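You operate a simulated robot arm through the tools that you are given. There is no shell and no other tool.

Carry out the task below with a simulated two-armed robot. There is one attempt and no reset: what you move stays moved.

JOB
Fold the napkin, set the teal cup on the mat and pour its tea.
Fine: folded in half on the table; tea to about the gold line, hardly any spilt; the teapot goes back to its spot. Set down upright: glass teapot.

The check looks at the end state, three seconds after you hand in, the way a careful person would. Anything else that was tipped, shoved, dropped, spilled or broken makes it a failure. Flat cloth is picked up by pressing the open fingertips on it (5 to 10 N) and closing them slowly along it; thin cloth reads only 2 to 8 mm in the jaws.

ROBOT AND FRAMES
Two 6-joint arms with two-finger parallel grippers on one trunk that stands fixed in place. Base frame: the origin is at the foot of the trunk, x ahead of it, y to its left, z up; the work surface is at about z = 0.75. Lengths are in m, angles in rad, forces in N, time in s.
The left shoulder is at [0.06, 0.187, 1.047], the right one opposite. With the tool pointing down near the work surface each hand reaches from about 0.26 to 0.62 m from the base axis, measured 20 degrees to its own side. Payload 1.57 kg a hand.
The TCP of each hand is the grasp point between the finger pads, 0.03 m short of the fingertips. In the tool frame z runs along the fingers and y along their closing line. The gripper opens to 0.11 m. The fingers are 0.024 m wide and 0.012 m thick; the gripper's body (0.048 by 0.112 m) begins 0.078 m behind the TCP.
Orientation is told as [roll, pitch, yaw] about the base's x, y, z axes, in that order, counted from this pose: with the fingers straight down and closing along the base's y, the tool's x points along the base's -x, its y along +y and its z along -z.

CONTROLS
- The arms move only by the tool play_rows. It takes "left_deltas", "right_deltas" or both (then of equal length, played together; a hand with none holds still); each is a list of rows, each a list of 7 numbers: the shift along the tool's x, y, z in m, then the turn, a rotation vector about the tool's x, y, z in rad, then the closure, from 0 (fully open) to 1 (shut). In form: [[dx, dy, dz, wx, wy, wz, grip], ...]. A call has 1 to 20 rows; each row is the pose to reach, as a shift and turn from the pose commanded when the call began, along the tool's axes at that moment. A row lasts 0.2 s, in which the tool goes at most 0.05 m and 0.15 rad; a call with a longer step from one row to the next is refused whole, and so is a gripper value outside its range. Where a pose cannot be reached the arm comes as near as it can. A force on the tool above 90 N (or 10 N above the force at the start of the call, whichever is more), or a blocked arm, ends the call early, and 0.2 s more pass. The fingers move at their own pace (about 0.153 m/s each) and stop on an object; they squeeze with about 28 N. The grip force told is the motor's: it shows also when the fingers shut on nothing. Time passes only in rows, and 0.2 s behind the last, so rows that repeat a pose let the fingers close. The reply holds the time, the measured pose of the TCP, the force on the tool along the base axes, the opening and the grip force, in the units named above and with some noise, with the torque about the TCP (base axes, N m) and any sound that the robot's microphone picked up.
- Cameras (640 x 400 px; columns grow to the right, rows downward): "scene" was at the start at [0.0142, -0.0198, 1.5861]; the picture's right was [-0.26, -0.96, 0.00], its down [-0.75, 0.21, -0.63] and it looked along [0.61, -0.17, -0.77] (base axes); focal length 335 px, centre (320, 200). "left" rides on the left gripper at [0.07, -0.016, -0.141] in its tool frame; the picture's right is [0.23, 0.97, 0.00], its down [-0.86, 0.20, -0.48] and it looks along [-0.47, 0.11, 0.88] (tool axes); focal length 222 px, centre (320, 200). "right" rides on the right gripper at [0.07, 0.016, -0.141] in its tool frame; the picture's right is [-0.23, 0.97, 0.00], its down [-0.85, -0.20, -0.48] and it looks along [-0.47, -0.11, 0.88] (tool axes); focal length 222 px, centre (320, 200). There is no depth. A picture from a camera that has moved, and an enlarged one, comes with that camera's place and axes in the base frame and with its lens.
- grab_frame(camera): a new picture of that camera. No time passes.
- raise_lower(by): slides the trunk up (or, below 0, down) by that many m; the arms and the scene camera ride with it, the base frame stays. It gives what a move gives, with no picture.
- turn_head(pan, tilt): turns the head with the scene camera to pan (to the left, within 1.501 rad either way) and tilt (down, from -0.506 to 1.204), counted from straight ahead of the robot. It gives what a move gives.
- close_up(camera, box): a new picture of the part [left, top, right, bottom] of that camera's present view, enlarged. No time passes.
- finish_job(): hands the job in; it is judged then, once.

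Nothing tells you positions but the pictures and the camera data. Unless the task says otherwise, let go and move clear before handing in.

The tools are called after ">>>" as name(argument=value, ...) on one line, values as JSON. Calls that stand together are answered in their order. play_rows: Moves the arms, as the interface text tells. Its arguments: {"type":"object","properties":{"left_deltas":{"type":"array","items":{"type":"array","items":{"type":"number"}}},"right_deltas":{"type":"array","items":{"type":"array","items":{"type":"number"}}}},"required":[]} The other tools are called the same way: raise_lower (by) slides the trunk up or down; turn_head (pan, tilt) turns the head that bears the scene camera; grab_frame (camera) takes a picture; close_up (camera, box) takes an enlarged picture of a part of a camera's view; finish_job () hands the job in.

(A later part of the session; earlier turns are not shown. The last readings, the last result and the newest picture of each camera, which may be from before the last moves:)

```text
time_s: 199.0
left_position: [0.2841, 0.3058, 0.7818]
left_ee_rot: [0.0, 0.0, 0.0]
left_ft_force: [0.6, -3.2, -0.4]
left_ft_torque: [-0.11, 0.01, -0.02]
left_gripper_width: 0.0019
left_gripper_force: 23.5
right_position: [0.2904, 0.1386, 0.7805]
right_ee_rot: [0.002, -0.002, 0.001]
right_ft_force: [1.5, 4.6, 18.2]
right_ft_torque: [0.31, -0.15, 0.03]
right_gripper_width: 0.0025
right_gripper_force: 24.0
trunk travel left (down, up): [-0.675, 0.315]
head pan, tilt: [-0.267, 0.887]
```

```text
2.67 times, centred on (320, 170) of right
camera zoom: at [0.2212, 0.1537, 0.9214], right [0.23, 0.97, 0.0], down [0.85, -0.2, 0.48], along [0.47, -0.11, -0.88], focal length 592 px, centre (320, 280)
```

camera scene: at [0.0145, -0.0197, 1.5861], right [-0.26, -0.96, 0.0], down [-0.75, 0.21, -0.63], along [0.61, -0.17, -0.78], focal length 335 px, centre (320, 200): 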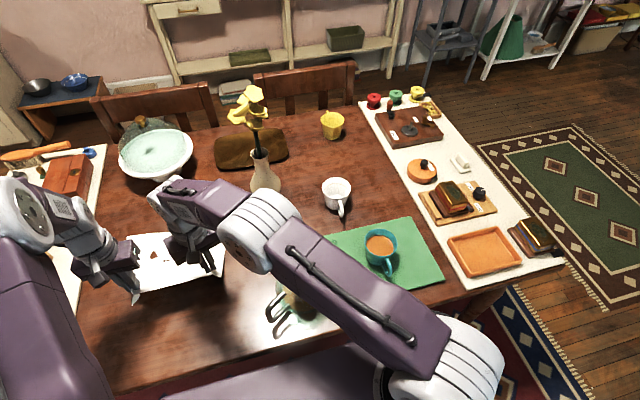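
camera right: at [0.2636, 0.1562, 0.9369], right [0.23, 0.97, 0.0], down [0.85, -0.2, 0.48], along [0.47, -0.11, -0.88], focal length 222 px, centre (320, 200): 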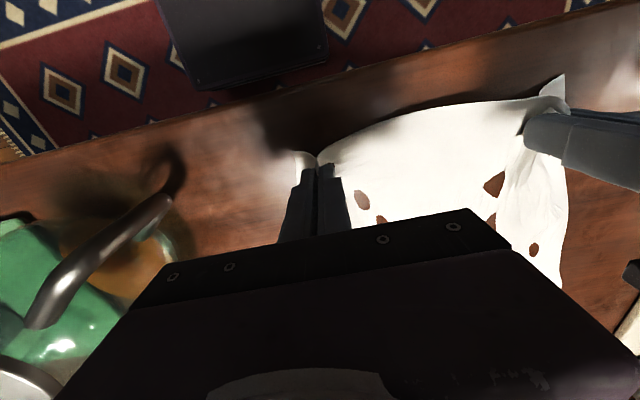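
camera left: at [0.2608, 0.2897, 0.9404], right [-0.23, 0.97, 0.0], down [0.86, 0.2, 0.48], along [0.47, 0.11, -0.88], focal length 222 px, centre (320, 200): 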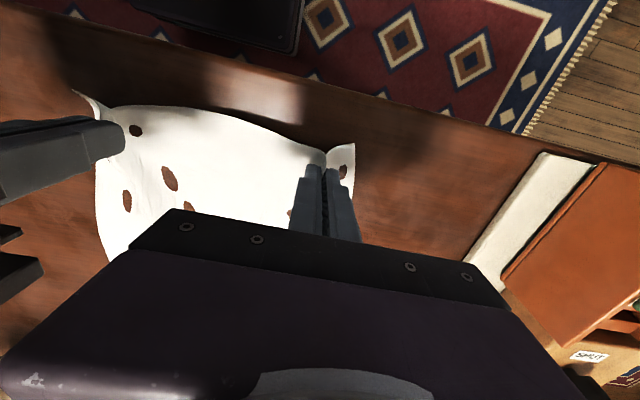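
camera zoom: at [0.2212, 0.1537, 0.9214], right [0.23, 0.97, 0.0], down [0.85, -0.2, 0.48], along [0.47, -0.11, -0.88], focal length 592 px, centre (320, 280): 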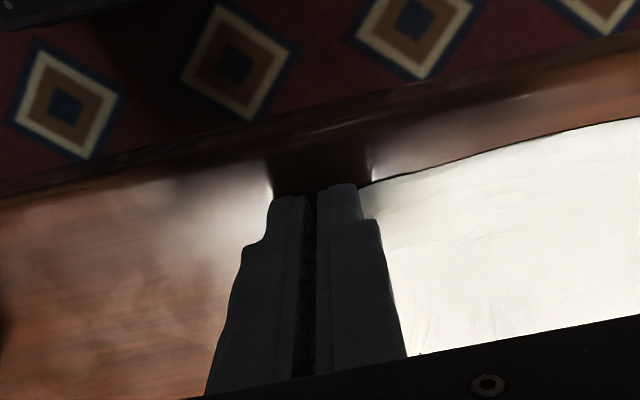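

Both grips are now flush at the edge (2.0 and 2.5 mm). Lifting slightly and checking the layout.

>>> play_rows(left_deltas=[[0, 0, -0.008, 0, 0, 0, 1], [0, 0, -0.02, 0, 0, 0, 1], [-0.01, 0, -0.035, 0, 0, 0, 1], [-0.02, 0, -0.05, 0, 0, 0, 1], [-0.03, 0, -0.06, 0, 0, 0, 1], [-0.03, 0, -0.06, 0, 0, 0, 1]], right_deltas=[[0, 0, -0.008, 0, 0, 0, 1], [0, 0, -0.02, 0, 0, 0, 1], [-0.008, 0, -0.035, 0, 0, 0, 1], [-0.016, 0, -0.05, 0, 0, 0, 1], [-0.024, 0, -0.06, 0, 0, 0, 1], [-0.024, 0, -0.06, 0, 0, 0, 1]])

>>> grab_frame(camera="left")

>>> grab_frame(camera="right")

>>> grab_frame(camera="scene")

```text
time_s: 200.4
left_position: [0.3139, 0.3043, 0.8415]
left_ee_rot: [0.001, 0.0, -0.002]
left_ft_force: [0.1, 0.5, -0.2]
left_ft_torque: [-0.01, -0.02, 0.01]
left_gripper_width: 0.0019
left_gripper_force: 23.8
right_position: [0.3164, 0.1373, 0.8402]
right_ee_rot: [-0.002, -0.001, 0.001]
right_ft_force: [-0.6, 0.0, -0.4]
right_ft_torque: [0.0, 0.0, -0.03]
right_gripper_width: 0.0022
right_gripper_force: 23.9
trunk travel left (down, up): [-0.675, 0.315]
head pan, tilt: [-0.267, 0.887]
```

```text
taken
camera left: at [0.2457, 0.2865, 0.9821], right [-0.23, 0.97, 0.0], down [0.86, 0.2, 0.48], along [0.47, 0.11, -0.88], focal length 222 px, centre (320, 200)
```

left: 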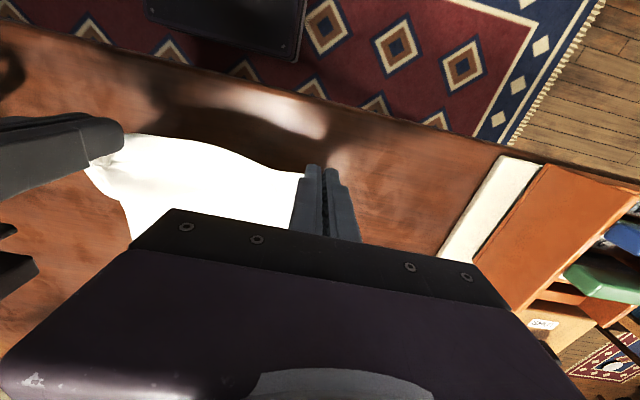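

```text
taken
camera right: at [0.2461, 0.1536, 0.9804], right [0.23, 0.97, 0.0], down [0.85, -0.2, 0.48], along [0.47, -0.11, -0.88], focal length 222 px, centre (320, 200)
```

right: 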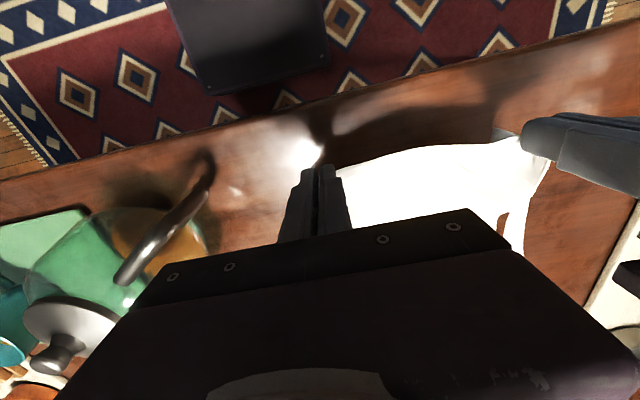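

```text
taken
camera scene: at [0.0142, -0.0194, 1.5861], right [-0.26, -0.96, 0.0], down [-0.75, 0.21, -0.63], along [0.61, -0.17, -0.77], focal length 335 px, centre (320, 200)
```

scene: 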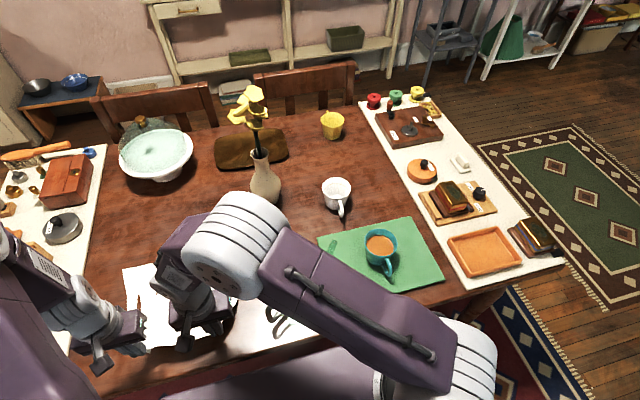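

Both hold the edge cleanly with almost no flap. Far edge is at x≈0.58, so the fold line should be at about 0.43. Carrying the edge forward in a slack arc.

>>> play_rows(left_deltas=[[-0.018, 0, -0.015, 0, 0, 0, 1], [-0.038, 0.001, -0.027, 0, 0, 0, 1], [-0.058, 0.001, -0.036, 0, 0, 0, 1], [-0.078, 0.002, -0.042, 0, 0, 0, 1], [-0.098, 0.002, -0.046, 0, 0, 0, 1], [-0.118, 0.003, -0.048, 0, 0, 0, 1], [-0.138, 0.003, -0.0485, 0, 0, 0, 1], [-0.156, 0.003, -0.0485, 0, 0, 0, 1], [-0.156, 0.003, -0.0485, 0, 0, 0, 1]], right_deltas=[[-0.018, 0, -0.016, 0, 0, 0, 1], [-0.037, 0.001, -0.028, 0, 0, 0, 1], [-0.057, 0.001, -0.037, 0, 0, 0, 1], [-0.077, 0.002, -0.043, 0, 0, 0, 1], [-0.097, 0.002, -0.047, 0, 0, 0, 1], [-0.116, 0.003, -0.049, 0, 0, 0, 1], [-0.136, 0.003, -0.05, 0, 0, 0, 1], [-0.1536, 0.003, -0.05, 0, 0, 0, 1], [-0.1536, 0.003, -0.05, 0, 0, 0, 1]])

>>> grab_frame(camera="left")

>>> grab_frame(camera="right")

>>> close_up(camera="scene", box=[80, 200, 300, 360])

```text
time_s: 202.4
left_position: [0.4701, 0.3085, 0.8892]
left_ee_rot: [0.0, -0.001, -0.001]
left_ft_force: [-0.3, -0.4, -0.2]
left_ft_torque: [0.01, 0.0, 0.0]
left_gripper_width: 0.0018
left_gripper_force: 24.1
right_position: [0.4677, 0.1376, 0.8926]
right_ee_rot: [0.001, -0.001, 0.0]
right_ft_force: [0.0, -0.4, 0.6]
right_ft_torque: [-0.03, 0.0, 0.01]
right_gripper_width: 0.0026
right_gripper_force: 24.6
trunk travel left (down, up): [-0.675, 0.315]
head pan, tilt: [-0.267, 0.887]
```

```text
taken
camera left: at [0.4009, 0.291, 1.0302], right [-0.23, 0.97, 0.0], down [0.86, 0.2, 0.48], along [0.47, 0.11, -0.88], focal length 222 px, centre (320, 200)
```

left: 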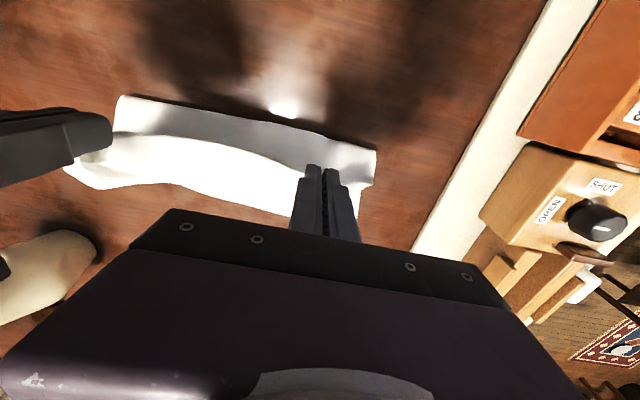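

```text
taken
camera right: at [0.3982, 0.1539, 1.0328], right [0.23, 0.97, 0.0], down [0.85, -0.2, 0.48], along [0.47, -0.11, -0.88], focal length 222 px, centre (320, 200)
```

right: 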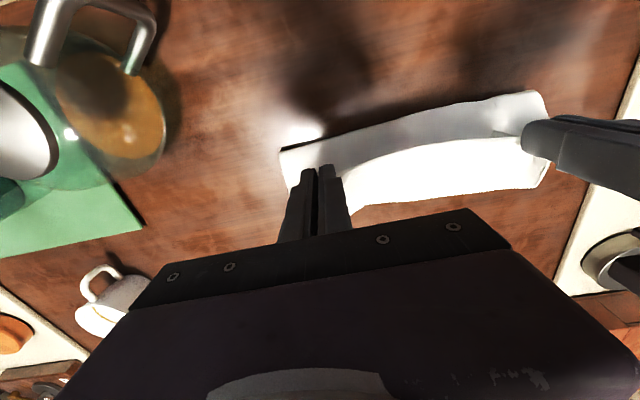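

```text
2.50 times, centred on (190, 280) of scene
camera zoom: at [0.0134, -0.0196, 1.5861], right [-0.26, -0.96, 0.0], down [-0.75, 0.21, -0.63], along [0.61, -0.17, -0.77], focal length 837 px, centre (645, 0)
```

zoom: 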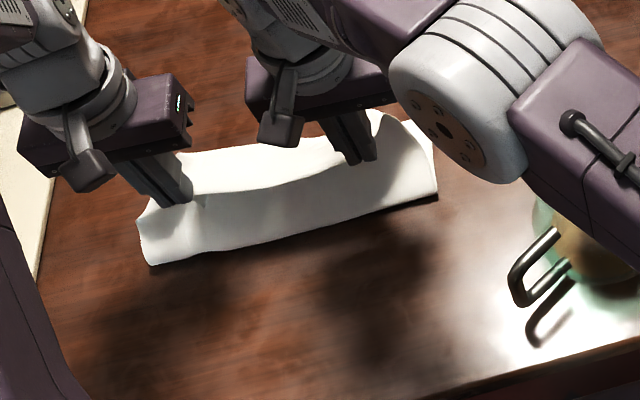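

A clean fold is forming. Continuing forward and down.

>>> play_rows(left_deltas=[[-0.018, 0.001, 0.002, 0, -0.06, 0, 1], [-0.036, 0.002, 0.008, 0, -0.12, 0, 1], [-0.052, 0.003, 0.018, 0, -0.18, 0, 1], [-0.068, 0.003, 0.032, 0, -0.24, 0, 1], [-0.084, 0.003, 0.0505, 0, -0.3, 0, 1], [-0.084, 0.003, 0.0505, 0, -0.3, 0, 1]], right_deltas=[[-0.018, 0.001, 0.003, 0, -0.09, 0, 1], [-0.036, 0.002, 0.01, 0, -0.18, 0, 1], [-0.052, 0.003, 0.021, 0, -0.27, 0, 1], [-0.068, 0.004, 0.036, 0, -0.36, 0, 1], [-0.0833, 0.005, 0.0556, 0, -0.45, 0, 1], [-0.0833, 0.005, 0.0556, 0, -0.45, 0, 1]])

>>> grab_frame(camera="left")

>>> grab_frame(camera="right")

>>> close_up(camera="scene", box=[80, 180, 300, 340])

```text
time_s: 203.8
left_position: [0.5537, 0.3129, 0.8383]
left_ee_rot: [0.0, -0.304, -0.001]
left_ft_force: [0.3, -0.7, -0.7]
left_ft_torque: [0.03, -0.04, 0.01]
left_gripper_width: 0.0021
left_gripper_force: 23.5
right_position: [0.551, 0.1437, 0.8354]
right_ee_rot: [0.001, -0.453, 0.0]
right_ft_force: [0.6, -0.2, -0.3]
right_ft_torque: [0.0, -0.02, 0.02]
right_gripper_width: 0.0024
right_gripper_force: 23.7
trunk travel left (down, up): [-0.675, 0.315]
head pan, tilt: [-0.267, 0.887]
```

```text
taken
camera left: at [0.4465, 0.2956, 0.9513], right [-0.22, 0.97, -0.07], down [0.68, 0.2, 0.71], along [0.71, 0.11, -0.7], focal length 222 px, centre (320, 200)
```

left: 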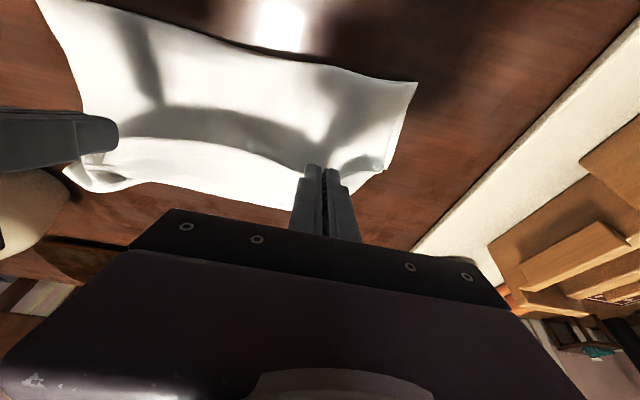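

```text
taken
camera right: at [0.4278, 0.1598, 0.9319], right [0.2, 0.97, 0.1], down [0.56, -0.2, 0.8], along [0.8, -0.11, -0.59], focal length 222 px, centre (320, 200)
```

right: 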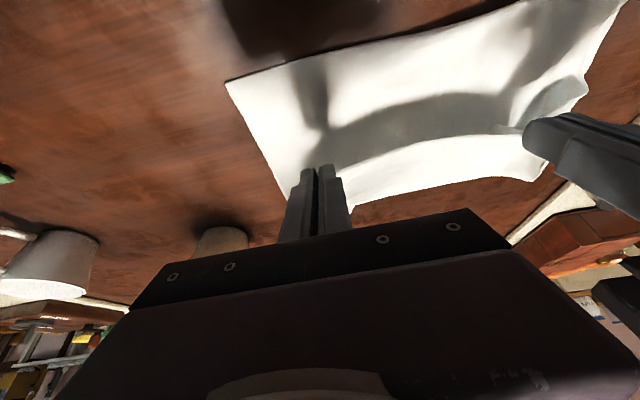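

```text
2.50 times, centred on (190, 260) of scene
camera zoom: at [0.0134, -0.0199, 1.5861], right [-0.26, -0.96, 0.0], down [-0.75, 0.21, -0.63], along [0.61, -0.17, -0.77], focal length 837 px, centre (645, 50)
```

zoom: 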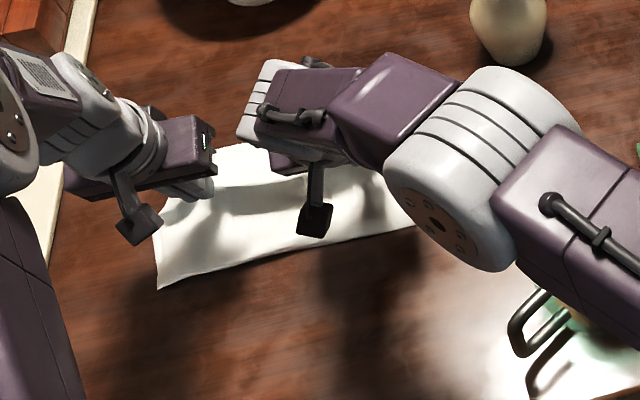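

The fold is clean, though the whole napkin has slid forward a bit: the far edge is now at about 0.66 and the fold line at about 0.49. I'll land the near edge at about 0.63 and release.

>>> play_rows(left_deltas=[[-0.014, 0, 0.0122, 0, -0.05, 0, 1], [-0.028, 0.001, 0.0245, 0, -0.1, 0, 1], [-0.042, 0.002, 0.0367, 0, -0.15, 0, 1], [-0.0559, 0.002, 0.0489, 0, -0.2, 0, 1], [-0.051, 0.002, 0.059, 0, -0.2, 0, 1], [-0.045, 0.002, 0.0706, 0, -0.2, 0, 1], [-0.045, 0.002, 0.0706, 0, -0.2, 0, 1]], right_deltas=[[-0.012, 0, 0.0142, 0, -0.1, 0, 1], [-0.024, 0.001, 0.0284, 0, -0.2, 0, 1], [-0.036, 0.002, 0.0426, 0, -0.3, 0, 1], [-0.048, 0.002, 0.0568, 0, -0.4, 0, 1], [-0.041, 0.002, 0.068, 0, -0.4, 0, 1], [-0.0332, 0.002, 0.0779, 0, -0.4, 0, 1], [-0.0332, 0.002, 0.0779, 0, -0.4, 0, 1]])

>>> grab_frame(camera="left")

>>> grab_frame(camera="right")

>>> close_up(camera="scene", box=[80, 180, 300, 340])

```text
time_s: 205.4
left_position: [0.6187, 0.3142, 0.7866]
left_ee_rot: [0.0, -0.498, -0.001]
left_ft_force: [-0.5, 0.6, 0.0]
left_ft_torque: [-0.04, 0.02, -0.01]
left_gripper_width: 0.0018
left_gripper_force: 23.4
right_position: [0.6148, 0.1479, 0.782]
right_ee_rot: [0.0, -0.848, 0.004]
right_ft_force: [-0.3, 0.8, -0.6]
right_ft_torque: [0.03, 0.01, 0.03]
right_gripper_width: 0.0025
right_gripper_force: 23.4
trunk travel left (down, up): [-0.675, 0.315]
head pan, tilt: [-0.267, 0.887]
```

```text
taken
camera left: at [0.49, 0.2968, 0.8754], right [-0.2, 0.97, -0.11], down [0.52, 0.2, 0.83], along [0.83, 0.11, -0.55], focal length 222 px, centre (320, 200)
```

left: 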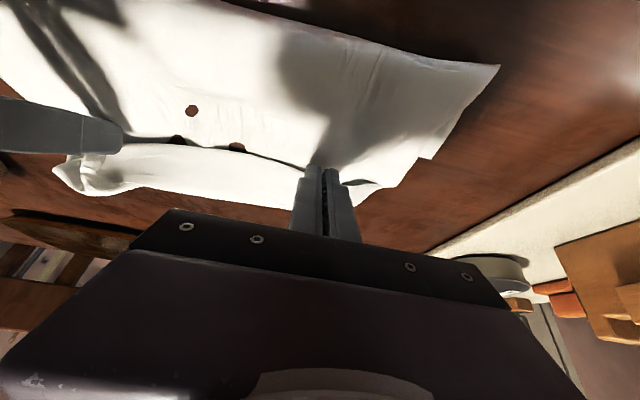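

```text
taken
camera right: at [0.4633, 0.1631, 0.8213], right [0.15, 0.97, 0.17], down [0.21, -0.2, 0.96], along [0.97, -0.11, -0.23], focal length 222 px, centre (320, 200)
```

right: 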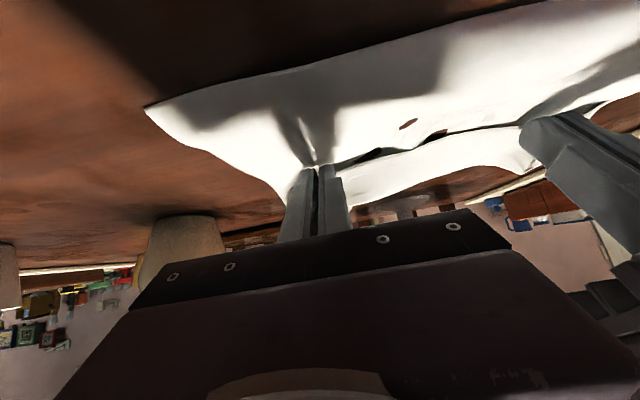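

```text
2.50 times, centred on (190, 260) of scene
camera zoom: at [0.0141, -0.0197, 1.5861], right [-0.26, -0.96, 0.0], down [-0.75, 0.21, -0.63], along [0.61, -0.17, -0.77], focal length 837 px, centre (645, 50)
```

zoom: 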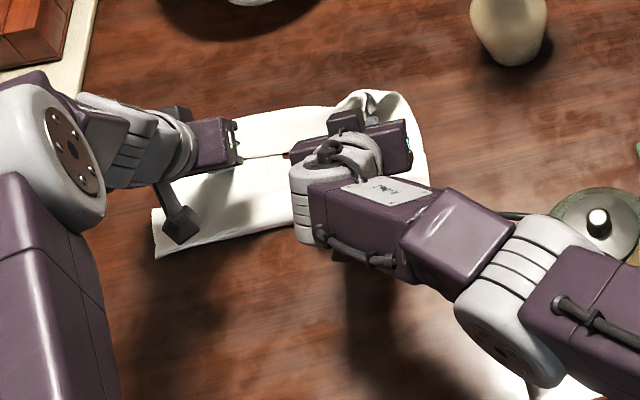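

The near edge would land about 6 cm short of the far edge. I'll lift it again higher and bring it down vertically over the far edge, so it doesn't drag the bottom layer.

>>> play_rows(left_deltas=[[-0.0037, 0, -0.0137, 0, 0, 0, 1], [-0.0074, 0, -0.0275, 0, 0, 0, 1], [-0.0111, 0, -0.0412, 0, 0, 0, 1], [-0.0148, 0, -0.0549, 0, 0, 0, 1], [-0.0185, 0, -0.0687, 0, 0, 0, 1], [-0.0222, 0, -0.0824, 0, 0, 0, 1], [-0.0222, 0, -0.0824, 0, 0, 0, 1]], right_deltas=[[-0.0094, 0, -0.0116, -0.044, 0, -0.0385, 1], [-0.0187, 0, -0.0231, -0.088, 0, -0.077, 1], [-0.0281, 0, -0.0347, -0.1315, 0, -0.1155, 1], [-0.0375, 0, -0.0463, -0.175, 0, -0.154, 1], [-0.0468, 0, -0.0578, -0.219, 0, -0.1925, 1], [-0.0562, 0, -0.0694, -0.263, 0, -0.231, 1], [-0.0562, 0, -0.0694, -0.263, 0, -0.231, 1]])

>>> grab_frame(camera="left")

>>> close_up(camera="scene", box=[80, 180, 300, 340])

```text
time_s: 207.0
left_position: [0.5978, 0.3135, 0.8673]
left_ee_rot: [0.001, -0.499, 0.001]
left_ft_force: [0.5, 0.7, -0.5]
left_ft_torque: [0.0, 0.04, -0.01]
left_gripper_width: 0.0019
left_gripper_force: 23.6
right_position: [0.6499, 0.1863, 0.853]
right_ee_rot: [-0.002, -0.85, 0.352]
right_ft_force: [-0.3, 0.7, 0.2]
right_ft_torque: [0.01, 0.01, -0.01]
right_gripper_width: 0.0021
right_gripper_force: 23.5
right hand out of reach, approached as far as the arm can: row 1, 2, 3, 4, 5, 6, 7
trunk travel left (down, up): [-0.675, 0.315]
head pan, tilt: [-0.267, 0.887]
```

```text
taken
camera left: at [0.4708, 0.2972, 0.957], right [-0.2, 0.97, -0.11], down [0.52, 0.2, 0.83], along [0.83, 0.11, -0.55], focal length 222 px, centre (320, 200)
```

left: 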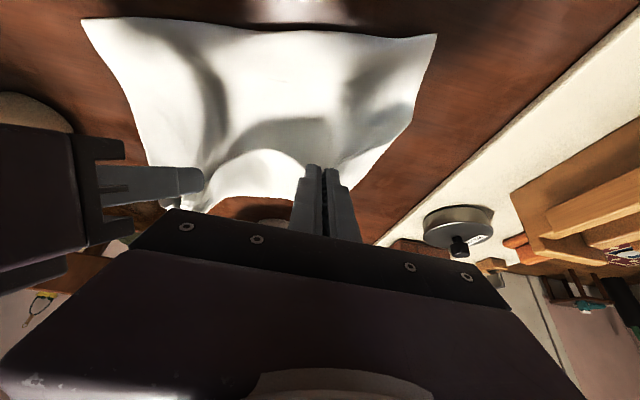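

```text
2.50 times, centred on (190, 260) of scene
camera zoom: at [0.0146, -0.0194, 1.5861], right [-0.26, -0.96, 0.0], down [-0.75, 0.21, -0.63], along [0.61, -0.17, -0.78], focal length 837 px, centre (645, 50)
```

zoom: 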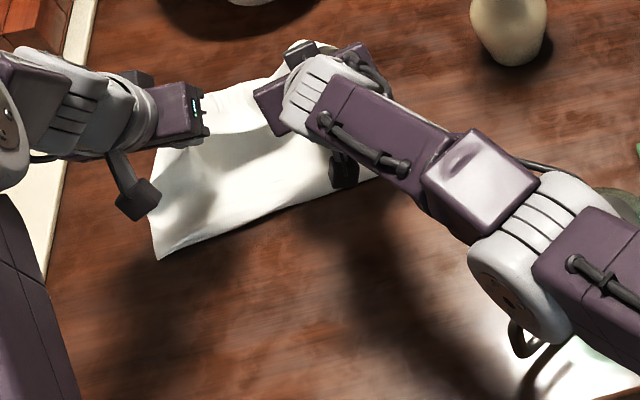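

>>> play_rows(left_deltas=[[-0.017, 0, 0.0013, 0, -0.025, 0, 1], [-0.034, 0, 0.0026, 0, -0.05, 0, 1], [-0.051, 0, 0.0038, 0, -0.075, 0, 1], [-0.0678, 0, 0.0051, 0, -0.1, 0, 1], [-0.0678, 0, 0.0051, 0, -0.1, 0, 1]], right_deltas=[[-0.0063, -0.0098, -0.0049, 0, -0.04, 0, 1], [-0.0126, -0.0197, -0.0099, 0, -0.08, 0, 1], [-0.0189, -0.0295, -0.0148, 0, -0.12, 0, 1], [-0.0252, -0.0393, -0.0197, 0, -0.15, 0, 1], [-0.0252, -0.0393, -0.0197, 0, -0.15, 0, 1]])

>>> grab_frame(camera="left")

>>> grab_frame(camera="right")

>>> close_up(camera="scene", box=[80, 180, 300, 340])

```text
time_s: 208.2
left_position: [0.6607, 0.3157, 0.8953]
left_ee_rot: [0.001, -0.602, 0.0]
left_ft_force: [-1.0, -0.6, -0.9]
left_ft_torque: [-0.03, 0.02, 0.01]
left_gripper_width: 0.0019
left_gripper_force: 23.4
right_position: [0.6886, 0.1665, 0.8761]
right_ee_rot: [0.0, -0.999, 0.35]
right_ft_force: [0.4, -0.5, -0.7]
right_ft_torque: [0.02, 0.02, -0.03]
right_gripper_width: 0.0022
right_gripper_force: 23.3
right hand out of reach, approached as far as the arm can: row 1, 2, 3, 4, 5
trunk travel left (down, up): [-0.675, 0.315]
head pan, tilt: [-0.267, 0.887]
```

```text
taken
camera left: at [0.5244, 0.2975, 0.9726], right [-0.19, 0.97, -0.13], down [0.44, 0.2, 0.88], along [0.88, 0.11, -0.46], focal length 222 px, centre (320, 200)
```

left: 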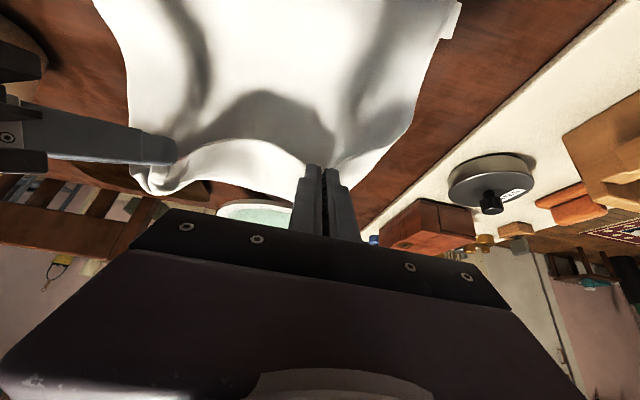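

```text
taken
camera right: at [0.5359, 0.127, 0.8923], right [-0.22, 0.96, 0.19], down [0.12, -0.17, 0.98], along [0.97, 0.24, -0.08], focal length 222 px, centre (320, 200)
```

right: 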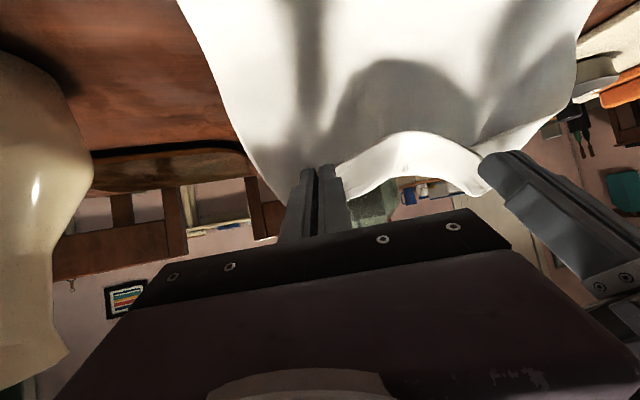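

```text
2.50 times, centred on (190, 260) of scene
camera zoom: at [0.0139, -0.0194, 1.5861], right [-0.26, -0.96, 0.0], down [-0.75, 0.21, -0.63], along [0.61, -0.17, -0.77], focal length 837 px, centre (645, 50)
```

zoom: 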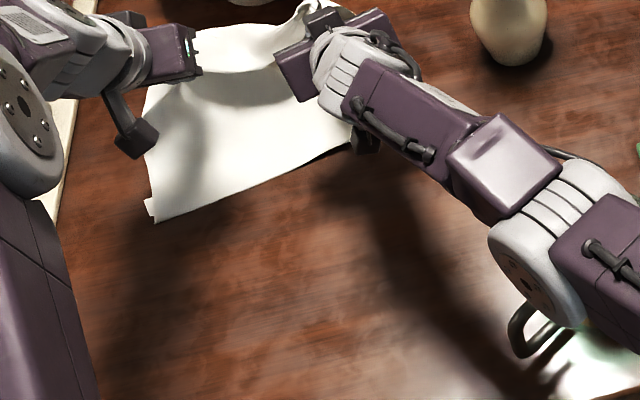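

The cloth slides because it is light and stiff, so I need to pin the bottom layer. First I'll pull the napkin back near the robot by reversing.

>>> play_rows(left_deltas=[[0.0173, -0.001, -0.005, 0, 0.017, 0, 1], [0.0346, -0.003, -0.01, 0, 0.034, 0, 1], [0.0519, -0.004, -0.015, 0, 0.05, 0, 1], [0.0691, -0.005, -0.02, 0, 0.067, 0, 1], [0.0864, -0.007, -0.025, 0, 0.084, 0, 1], [0.1037, -0.008, -0.0304, 0, 0.1, 0, 1], [0.1037, -0.008, -0.0304, 0, 0.1, 0, 1]], right_deltas=[[0.0141, 0.0032, -0.0163, 0, 0.067, 0, 1], [0.0283, 0.0064, -0.0325, 0, 0.133, 0, 1], [0.0424, 0.0096, -0.0488, 0, 0.2, 0, 1], [0.0565, 0.0127, -0.0651, 0, 0.267, 0, 1], [0.0707, 0.0159, -0.0813, 0, 0.333, 0, 1], [0.0848, 0.0191, -0.0976, 0, 0.4, 0, 1], [0.0848, 0.0191, -0.0976, 0, 0.4, 0, 1]])

```text
time_s: 209.8
left_position: [0.5575, 0.3054, 0.8639]
left_ee_rot: [0.001, -0.5, -0.002]
left_ft_force: [-0.3, 0.4, -0.5]
left_ft_torque: [0.01, -0.02, 0.01]
left_gripper_width: 0.0017
left_gripper_force: 23.5
right_position: [0.6138, 0.1745, 0.846]
right_ee_rot: [-0.002, -0.596, 0.35]
right_ft_force: [-0.2, -0.8, -0.1]
right_ft_torque: [0.04, 0.03, -0.04]
right_gripper_width: 0.0024
right_gripper_force: 23.2
right hand out of reach, approached as far as the arm can: row 1, 2, 3, 4, 5, 6, 7
trunk travel left (down, up): [-0.675, 0.315]
head pan, tilt: [-0.267, 0.887]
```

>>> play_rows(left_deltas=[[0.015, 0.001, 0.0, 0, 0.06, 0, 1], [0.0288, 0.002, -0.01, 0, 0.14, 0, 1], [0.0431, 0.003, -0.022, 0, 0.24, 0, 1], [0.0575, 0.004, -0.035, 0, 0.34, 0, 1], [0.0719, 0.004, -0.05, 0, 0.44, 0, 1], [0.083, 0.004, -0.059, 0, 0.5, 0, 1], [0.083, 0.004, -0.059, 0, 0.5, 0, 1]], right_deltas=[[0.0166, 0.0024, -0.0157, 0, 0.09, 0, 1], [0.0332, 0.0049, -0.0313, 0, 0.18, 0, 1], [0.0498, 0.0073, -0.047, 0, 0.27, 0, 1], [0.0663, 0.0098, -0.0627, 0, 0.36, 0, 1], [0.0829, 0.0122, -0.0784, 0, 0.45, 0, 1], [0.0995, 0.0147, -0.094, 0, 0.54, 0, 1], [0.1161, 0.0171, -0.1097, 0, 0.6, 0, 1]])

>>> grab_frame(camera="scene")

>>> grab_frame(camera="left")

```text
time_s: 211.4
left_position: [0.4577, 0.3101, 0.8743]
left_ee_rot: [-0.001, 0.001, -0.003]
left_ft_force: [0.3, 1.0, -0.8]
left_ft_torque: [0.05, 0.0, 0.02]
left_gripper_width: 0.0021
left_gripper_force: 23.6
right_position: [0.4766, 0.1496, 0.8691]
right_ee_rot: [-0.002, 0.003, 0.349]
right_ft_force: [0.3, -0.1, 0.3]
right_ft_torque: [0.02, 0.02, -0.04]
right_gripper_width: 0.0024
right_gripper_force: 23.8
right hand out of reach, approached as far as the arm can: row 1, 2, 3, 4, 5, 6, 7
trunk travel left (down, up): [-0.675, 0.315]
head pan, tilt: [-0.267, 0.887]
```

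```text
taken
camera scene: at [0.0142, -0.0196, 1.5861], right [-0.26, -0.96, 0.0], down [-0.75, 0.21, -0.63], along [0.61, -0.17, -0.77], focal length 335 px, centre (320, 200)
```

scene: 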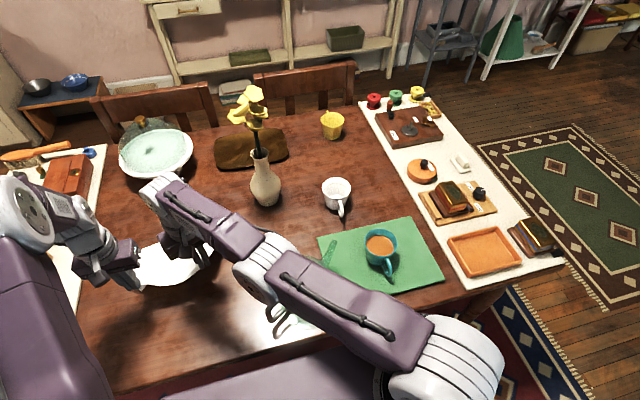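

```text
taken
camera left: at [0.3887, 0.293, 1.0153], right [-0.23, 0.97, 0.0], down [0.86, 0.2, 0.48], along [0.47, 0.11, -0.88], focal length 222 px, centre (320, 200)
```

left: 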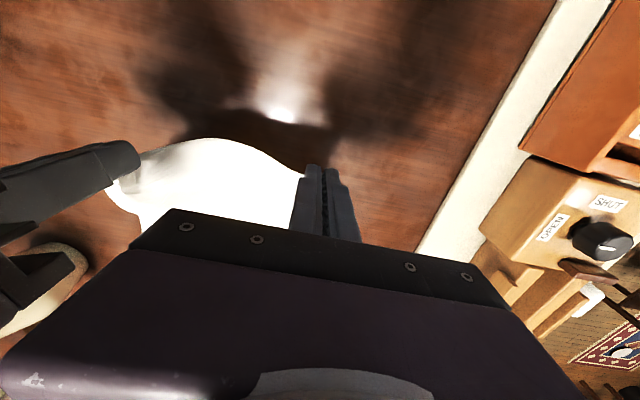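

>>> play_rows(left_deltas=[[0.016, 0, 0.008, 0, 0, 0, 1], [0.034, 0, 0.018, 0, 0, 0, 1], [0.052, -0.001, 0.028, 0, 0, 0, 1], [0.07, -0.002, 0.04, 0, 0, 0, 1], [0.088, -0.003, 0.05, 0, 0, 0, 1], [0.106, -0.003, 0.06, 0, 0, 0, 1], [0.1277, -0.003, 0.07, 0, 0, 0, 1], [0.148, -0.003, 0.078, 0, 0, 0, 1], [0.168, -0.003, 0.086, 0, 0, 0, 1], [0.168, -0.003, 0.086, 0, 0, 0, 1]], right_deltas=[[0.018, 0.004, 0.008, 0, 0, 0.04, 1], [0.037, 0.008, 0.018, 0, 0, 0.08, 1], [0.056, 0.014, 0.028, 0, 0, 0.13, 1], [0.075, 0.02, 0.038, 0, 0, 0.18, 1], [0.094, 0.026, 0.047, 0, 0, 0.23, 1], [0.113, 0.032, 0.056, 0, 0, 0.28, 1], [0.135, 0.04, 0.066, 0, 0, 0.32, 1], [0.156, 0.047, 0.074, 0, 0, 0.35, 1], [0.1755, 0.054, 0.08, 0, 0, 0.35, 1], [0.1755, 0.054, 0.08, 0, 0, 0.35, 1]])

>>> grab_frame(camera="scene")

>>> grab_frame(camera="left")

>>> grab_frame(camera="right")

```text
time_s: 213.6
left_position: [0.2882, 0.3081, 0.7888]
left_ee_rot: [-0.001, 0.0, -0.003]
left_ft_force: [1.7, 0.1, 0.2]
left_ft_torque: [-0.01, -0.04, 0.03]
left_gripper_width: 0.0019
left_gripper_force: 24.1
right_position: [0.3816, 0.23, 0.7937]
right_ee_rot: [-0.003, 0.002, 0.001]
right_ft_force: [-0.3, 0.2, 1.3]
right_ft_torque: [0.02, 0.01, 0.02]
right_gripper_width: 0.002
right_gripper_force: 23.7
right hand out of reach, approached as far as the arm can: row 1, 2, 3, 4, 5, 6, 7, 8, 9, 10
trunk travel left (down, up): [-0.675, 0.315]
head pan, tilt: [-0.267, 0.887]
```

```text
taken
camera scene: at [0.0142, -0.0199, 1.5861], right [-0.26, -0.96, 0.0], down [-0.75, 0.21, -0.63], along [0.61, -0.17, -0.78], focal length 335 px, centre (320, 200)
```

scene: 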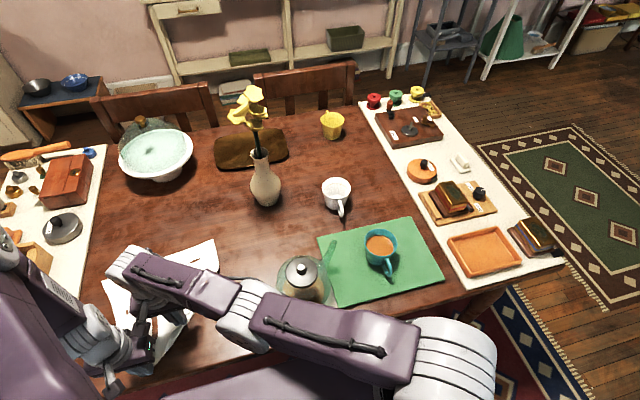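

```text
taken
camera left: at [0.2186, 0.2891, 0.9295], right [-0.23, 0.97, 0.0], down [0.86, 0.2, 0.48], along [0.47, 0.11, -0.88], focal length 222 px, centre (320, 200)
```

left: 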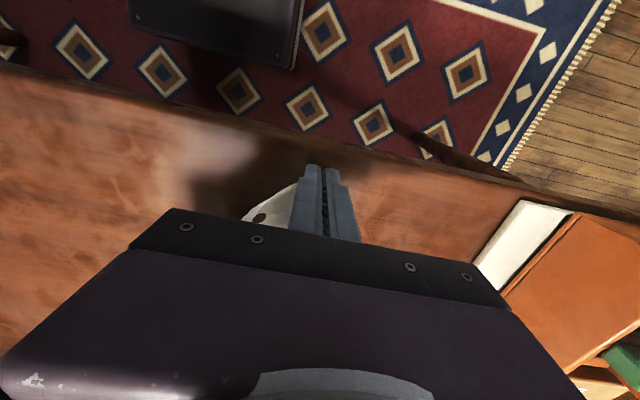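

```text
taken
camera right: at [0.3118, 0.2461, 0.9347], right [0.23, 0.97, 0.0], down [0.86, -0.2, 0.48], along [0.47, -0.11, -0.88], focal length 222 px, centre (320, 200)
```

right: 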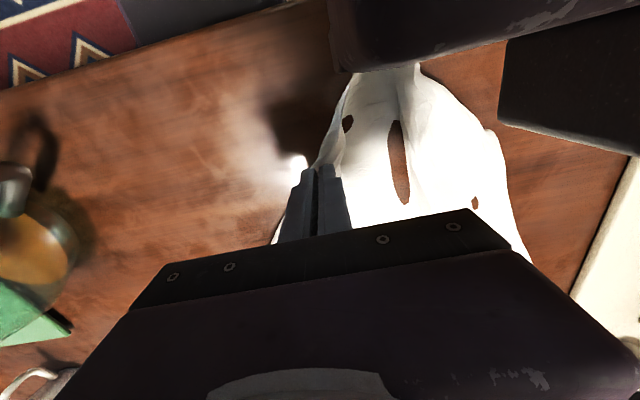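

The right arm seems stuck in an odd stretched configuration, at its reach limit. I'll look closely before moving it further.

>>> close_up(camera="scene", box=[80, 220, 520, 400])

```text
1.45 times, centred on (300, 310) of scene
camera zoom: at [0.0142, -0.0199, 1.5861], right [-0.26, -0.96, 0.0], down [-0.75, 0.21, -0.63], along [0.61, -0.17, -0.78], focal length 487 px, centre (349, 40)
```

zoom: 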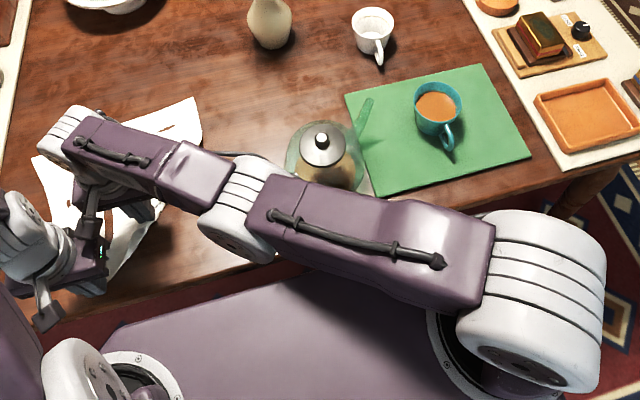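

>>> play_rows(right_deltas=[[0, 0, 0, 0, 0, 0, 0.9], [0, 0, 0, 0, 0, 0, 0.75], [0, 0, 0, 0, 0, 0, 0.7], [0, 0, -0.02, 0, 0, 0, 0.7], [0, 0, -0.05, 0, 0, 0, 0.7], [0, 0, -0.08, 0, 0, 0, 0.7], [0, 0, -0.08, 0, 0, 0, 0.7]])

>>> play_rows(right_deltas=[[0.01, -0.03, -0.01, 0, 0, 0, 0.7], [0.02, -0.065, -0.02, 0, 0, 0, 0.7], [0.03, -0.1, -0.03, 0, 0, 0, 0.7], [0.04, -0.135, -0.04, 0, 0, 0, 0.7], [0.05, -0.17, -0.05, 0, 0, 0, 0.7], [0.06, -0.2, -0.06, 0, 0, 0, 0.7], [0.06, -0.2, -0.06, 0, 0, 0, 0.7]])

>>> grab_frame(camera="scene")

```text
time_s: 215.2
left_position: [0.2881, 0.3069, 0.7895]
left_ee_rot: [0.0, 0.001, -0.003]
left_ft_force: [-0.3, 0.6, -0.8]
left_ft_torque: [-0.02, -0.01, -0.01]
left_gripper_width: 0.0017
left_gripper_force: 23.6
right_position: [0.3882, 0.2371, 0.8753]
right_ee_rot: [-0.004, 0.003, 0.0]
right_ft_force: [0.6, -0.4, -0.2]
right_ft_torque: [0.03, -0.02, 0.02]
right_gripper_width: 0.0331
right_gripper_force: 0.2
right hand out of reach, approached as far as the arm can: row 5, 6, 7
trunk travel left (down, up): [-0.675, 0.315]
head pan, tilt: [-0.267, 0.887]
```

```text
time_s: 216.8
left_position: [0.2888, 0.3071, 0.7892]
left_ee_rot: [0.0, 0.0, -0.003]
left_ft_force: [-0.1, 0.3, -0.6]
left_ft_torque: [0.0, 0.03, 0.03]
left_gripper_width: 0.0016
left_gripper_force: 23.8
right_position: [0.4219, 0.2096, 0.9083]
right_ee_rot: [-0.003, 0.003, 0.0]
right_ft_force: [1.0, -0.5, 0.6]
right_ft_torque: [0.0, 0.01, -0.01]
right_gripper_width: 0.033
right_gripper_force: 0.0
right hand out of reach, approached as far as the arm can: row 1, 2, 3, 4, 5, 6, 7
trunk travel left (down, up): [-0.675, 0.315]
head pan, tilt: [-0.267, 0.887]
```

```text
taken
camera scene: at [0.0142, -0.0196, 1.5861], right [-0.26, -0.96, 0.0], down [-0.75, 0.21, -0.63], along [0.61, -0.17, -0.77], focal length 335 px, centre (320, 200)
```

scene: 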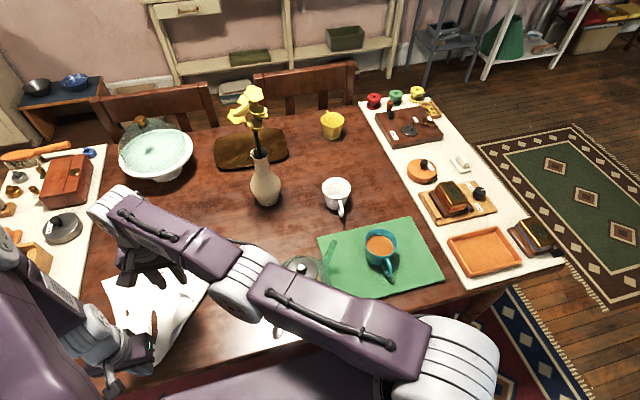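

>>> play_rows(right_deltas=[[-0.01, -0.005, -0.03, 0, 0, 0, 0.7], [-0.02, -0.01, -0.06, 0, 0, 0, 0.7], [-0.02, -0.03, -0.09, 0, 0, 0, 0.7], [-0.025, -0.06, -0.11, 0, 0, 0, 0.7], [-0.025, -0.09, -0.13, 0, 0, 0, 0.7], [-0.025, -0.12, -0.15, 0, 0, 0, 0.7], [-0.025, -0.15, -0.17, 0, 0, 0, 0.7], [-0.025, -0.185, -0.18, 0, 0, 0, 0.7], [-0.025, -0.22, -0.18, 0, 0, 0, 0.7], [-0.025, -0.255, -0.18, 0, 0, 0, 0.7], [-0.025, -0.29, -0.18, 0, 0, 0, 0.7], [-0.025, -0.3136, -0.18, 0, 0, 0, 0.7], [-0.025, -0.3136, -0.18, 0, 0, 0, 0.7]])

>>> grab_frame(camera="scene")

```text
time_s: 219.6
left_position: [0.2889, 0.3056, 0.7886]
left_ee_rot: [0.001, 0.0, -0.002]
left_ft_force: [-0.1, 0.7, -0.1]
left_ft_torque: [-0.01, -0.01, 0.0]
left_gripper_width: 0.0018
left_gripper_force: 23.5
right_position: [0.4625, -0.1023, 1.0806]
right_ee_rot: [-0.001, -0.001, 0.0]
right_ft_force: [-0.2, 0.5, -0.3]
right_ft_torque: [0.01, 0.01, 0.02]
right_gripper_width: 0.0332
right_gripper_force: 0.1
right hand out of reach, approached as far as the arm can: row 1, 2, 3
trunk travel left (down, up): [-0.675, 0.315]
head pan, tilt: [-0.267, 0.887]
```

```text
taken
camera scene: at [0.0142, -0.0192, 1.5861], right [-0.26, -0.96, 0.0], down [-0.75, 0.2, -0.63], along [0.61, -0.17, -0.77], focal length 335 px, centre (320, 200)
```

scene: 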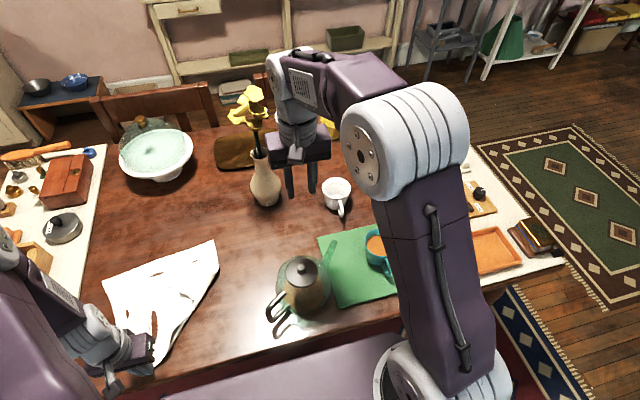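

The right arm is back to a normal configuration. I'll look at the napkin.

>>> close_up(camera="scene", box=[80, 225, 260, 385])

>>> grab_frame(camera="right")

```text
2.50 times, centred on (170, 305) of scene
camera zoom: at [0.0142, -0.0192, 1.5861], right [-0.26, -0.96, 0.0], down [-0.75, 0.2, -0.63], along [0.61, -0.17, -0.77], focal length 837 px, centre (695, -62)
```

zoom: 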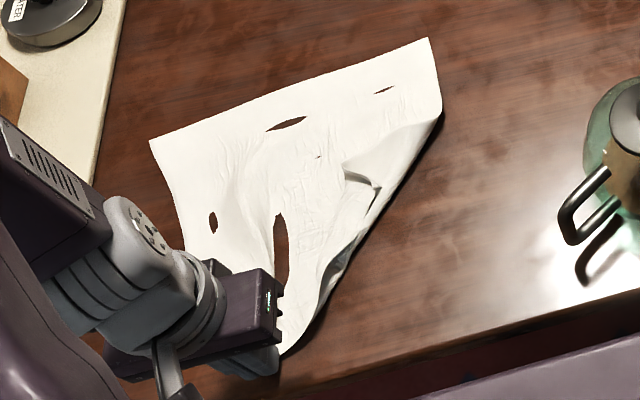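

```text
taken
camera right: at [0.3928, -0.0869, 1.2209], right [0.23, 0.97, 0.0], down [0.85, -0.2, 0.48], along [0.47, -0.11, -0.88], focal length 222 px, centre (320, 200)
```

right: 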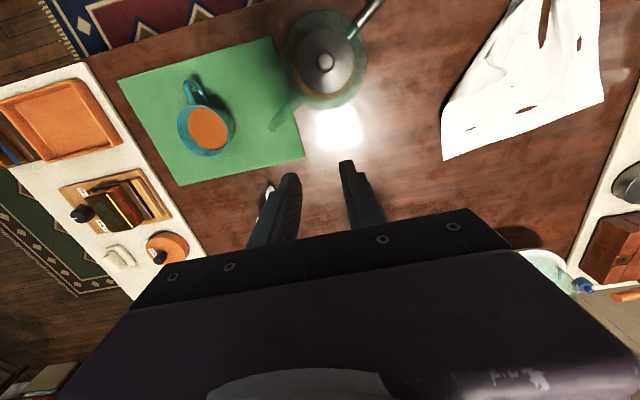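

The near-right corner is folded over diagonally. I'll use the left hand (better reach there) to pick up its standing pleat and bring that corner back down.

>>> play_rows(left_deltas=[[0, 0, 0.004, 0, 0, 0, 0.95], [0, 0, 0.004, 0, 0, 0, 0.85], [0, 0, 0.004, 0, 0, 0, 0.8], [0, 0, -0.03, 0, 0, 0, 0.8], [0, 0, -0.07, 0, 0, 0, 0.75], [-0.03, -0.025, -0.08, 0, 0, 0, 0.7], [-0.06, -0.05, -0.08, 0, 0, 0, 0.7], [-0.093, -0.077, -0.08, 0, 0, 0, 0.7], [-0.093, -0.077, -0.08, 0, 0, 0, 0.7]])

>>> grab_frame(camera="left")

>>> close_up(camera="scene", box=[80, 225, 260, 385])

```text
time_s: 221.6
left_position: [0.3811, 0.226, 0.8664]
left_ee_rot: [0.0, 0.001, 0.0]
left_ft_force: [0.0, 0.4, 0.1]
left_ft_torque: [-0.01, -0.04, 0.0]
left_gripper_width: 0.0329
left_gripper_force: 0.1
right_position: [0.4612, -0.1015, 1.0803]
right_ee_rot: [-0.003, 0.0, -0.001]
right_ft_force: [0.4, 0.4, -0.2]
right_ft_torque: [-0.02, 0.04, 0.01]
right_gripper_width: 0.0329
right_gripper_force: 0.0
trunk travel left (down, up): [-0.675, 0.315]
head pan, tilt: [-0.267, 0.887]
```

```text
taken
camera left: at [0.3125, 0.2099, 1.0066], right [-0.23, 0.97, 0.0], down [0.86, 0.2, 0.48], along [0.47, 0.11, -0.88], focal length 222 px, centre (320, 200)
```

left: 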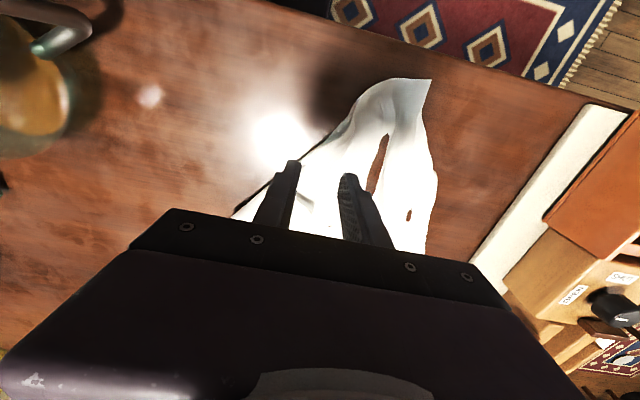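

```text
2.50 times, centred on (170, 305) of scene
camera zoom: at [0.0139, -0.0191, 1.5861], right [-0.26, -0.96, 0.0], down [-0.75, 0.2, -0.63], along [0.61, -0.17, -0.77], focal length 837 px, centre (695, -62)
```

zoom: 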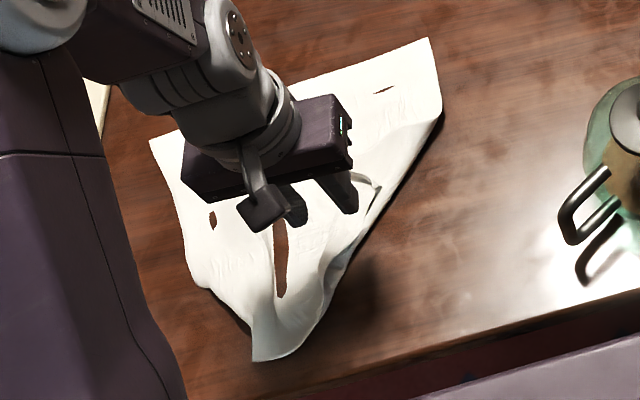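

>>> play_rows(left_deltas=[[0.02, 0.02, -0.04, 0, 0, 0, 0.7], [0.05, 0.04, -0.08, 0, 0, 0, 0.7], [0.08, 0.05, -0.12, 0, 0, 0, 0.7], [0.1, 0.05, -0.15, 0, 0, 0, 0.7], [0.1, 0.05, -0.15, 0, 0, 0, 0.7]])

>>> grab_frame(camera="left")

>>> close_up(camera="scene", box=[80, 225, 260, 385])

```text
refused: row 2 steps farther than a row can; nothing moved
```

```text
taken
camera left: at [0.3125, 0.2099, 1.0066], right [-0.23, 0.97, 0.0], down [0.86, 0.2, 0.48], along [0.47, 0.11, -0.88], focal length 222 px, centre (320, 200)
```

left: 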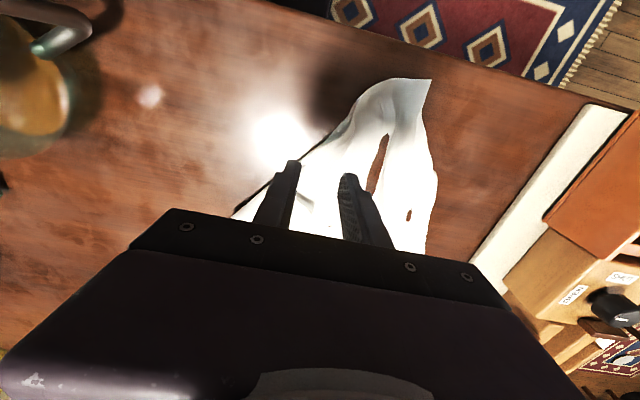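

```text
2.50 times, centred on (170, 305) of scene
camera zoom: at [0.0139, -0.0191, 1.5861], right [-0.26, -0.96, 0.0], down [-0.75, 0.2, -0.63], along [0.61, -0.17, -0.77], focal length 837 px, centre (695, -62)
```

zoom: 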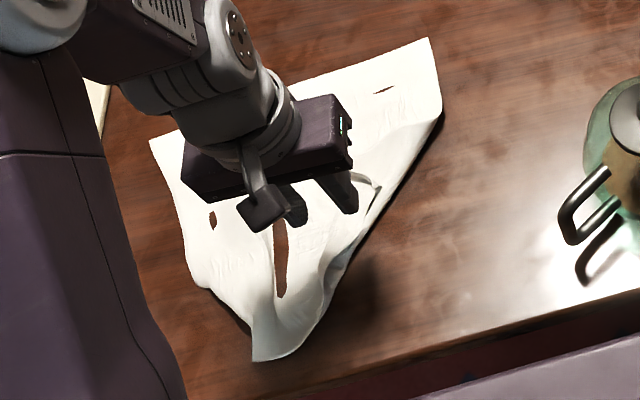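

>>> play_rows(left_deltas=[[0.015, 0.015, -0.03, 0, 0, 0, 0.7], [0.03, 0.03, -0.06, 0, 0, 0, 0.7], [0.05, 0.04, -0.09, 0, 0, 0, 0.7], [0.07, 0.05, -0.12, 0, 0, 0, 0.7], [0.09, 0.06, -0.15, 0, 0, 0, 0.7], [0.09, 0.06, -0.15, 0, 0, 0, 0.7]])

>>> close_up(camera="left", box=[80, 60, 400, 240])

>>> close_up(camera="scene", box=[80, 225, 260, 385])

```text
time_s: 223.0
left_position: [0.2908, 0.2907, 1.019]
left_ee_rot: [0.002, 0.002, -0.001]
left_ft_force: [-0.1, 0.3, 1.1]
left_ft_torque: [0.05, 0.03, 0.03]
left_gripper_width: 0.0329
left_gripper_force: 0.1
right_position: [0.4625, -0.1029, 1.0804]
right_ee_rot: [-0.001, -0.001, 0.0]
right_ft_force: [-0.1, -0.6, 0.6]
right_ft_torque: [-0.02, 0.03, 0.01]
right_gripper_width: 0.0332
right_gripper_force: 0.1
trunk travel left (down, up): [-0.675, 0.315]
head pan, tilt: [-0.267, 0.887]
```

```text
2.00 times, centred on (240, 150) of left
camera zoom: at [0.2212, 0.2742, 1.1603], right [-0.23, 0.97, 0.0], down [0.86, 0.2, 0.48], along [0.46, 0.11, -0.88], focal length 444 px, centre (480, 300)
```

zoom: 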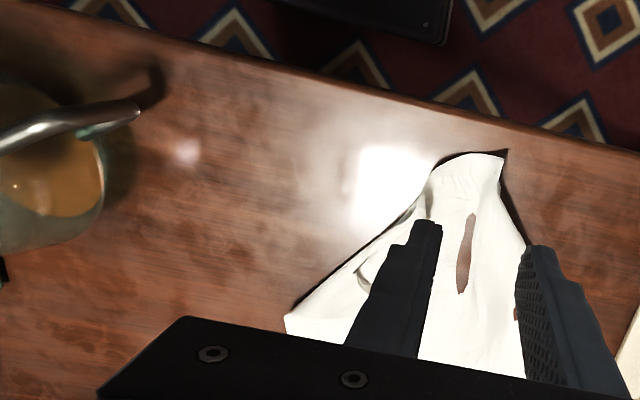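

```text
2.50 times, centred on (170, 305) of scene
camera zoom: at [0.0152, -0.0197, 1.5861], right [-0.26, -0.96, 0.0], down [-0.75, 0.21, -0.63], along [0.61, -0.17, -0.78], focal length 837 px, centre (695, -62)
```

zoom: 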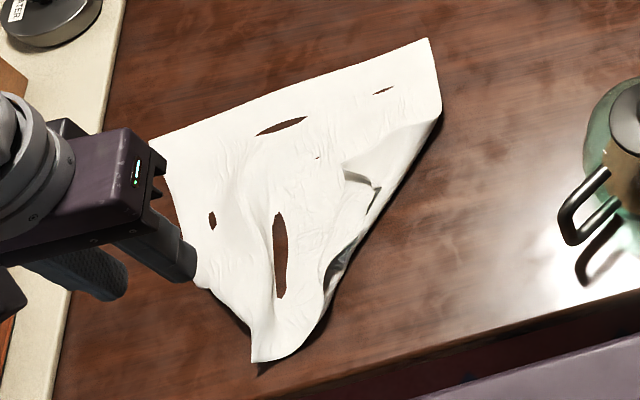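

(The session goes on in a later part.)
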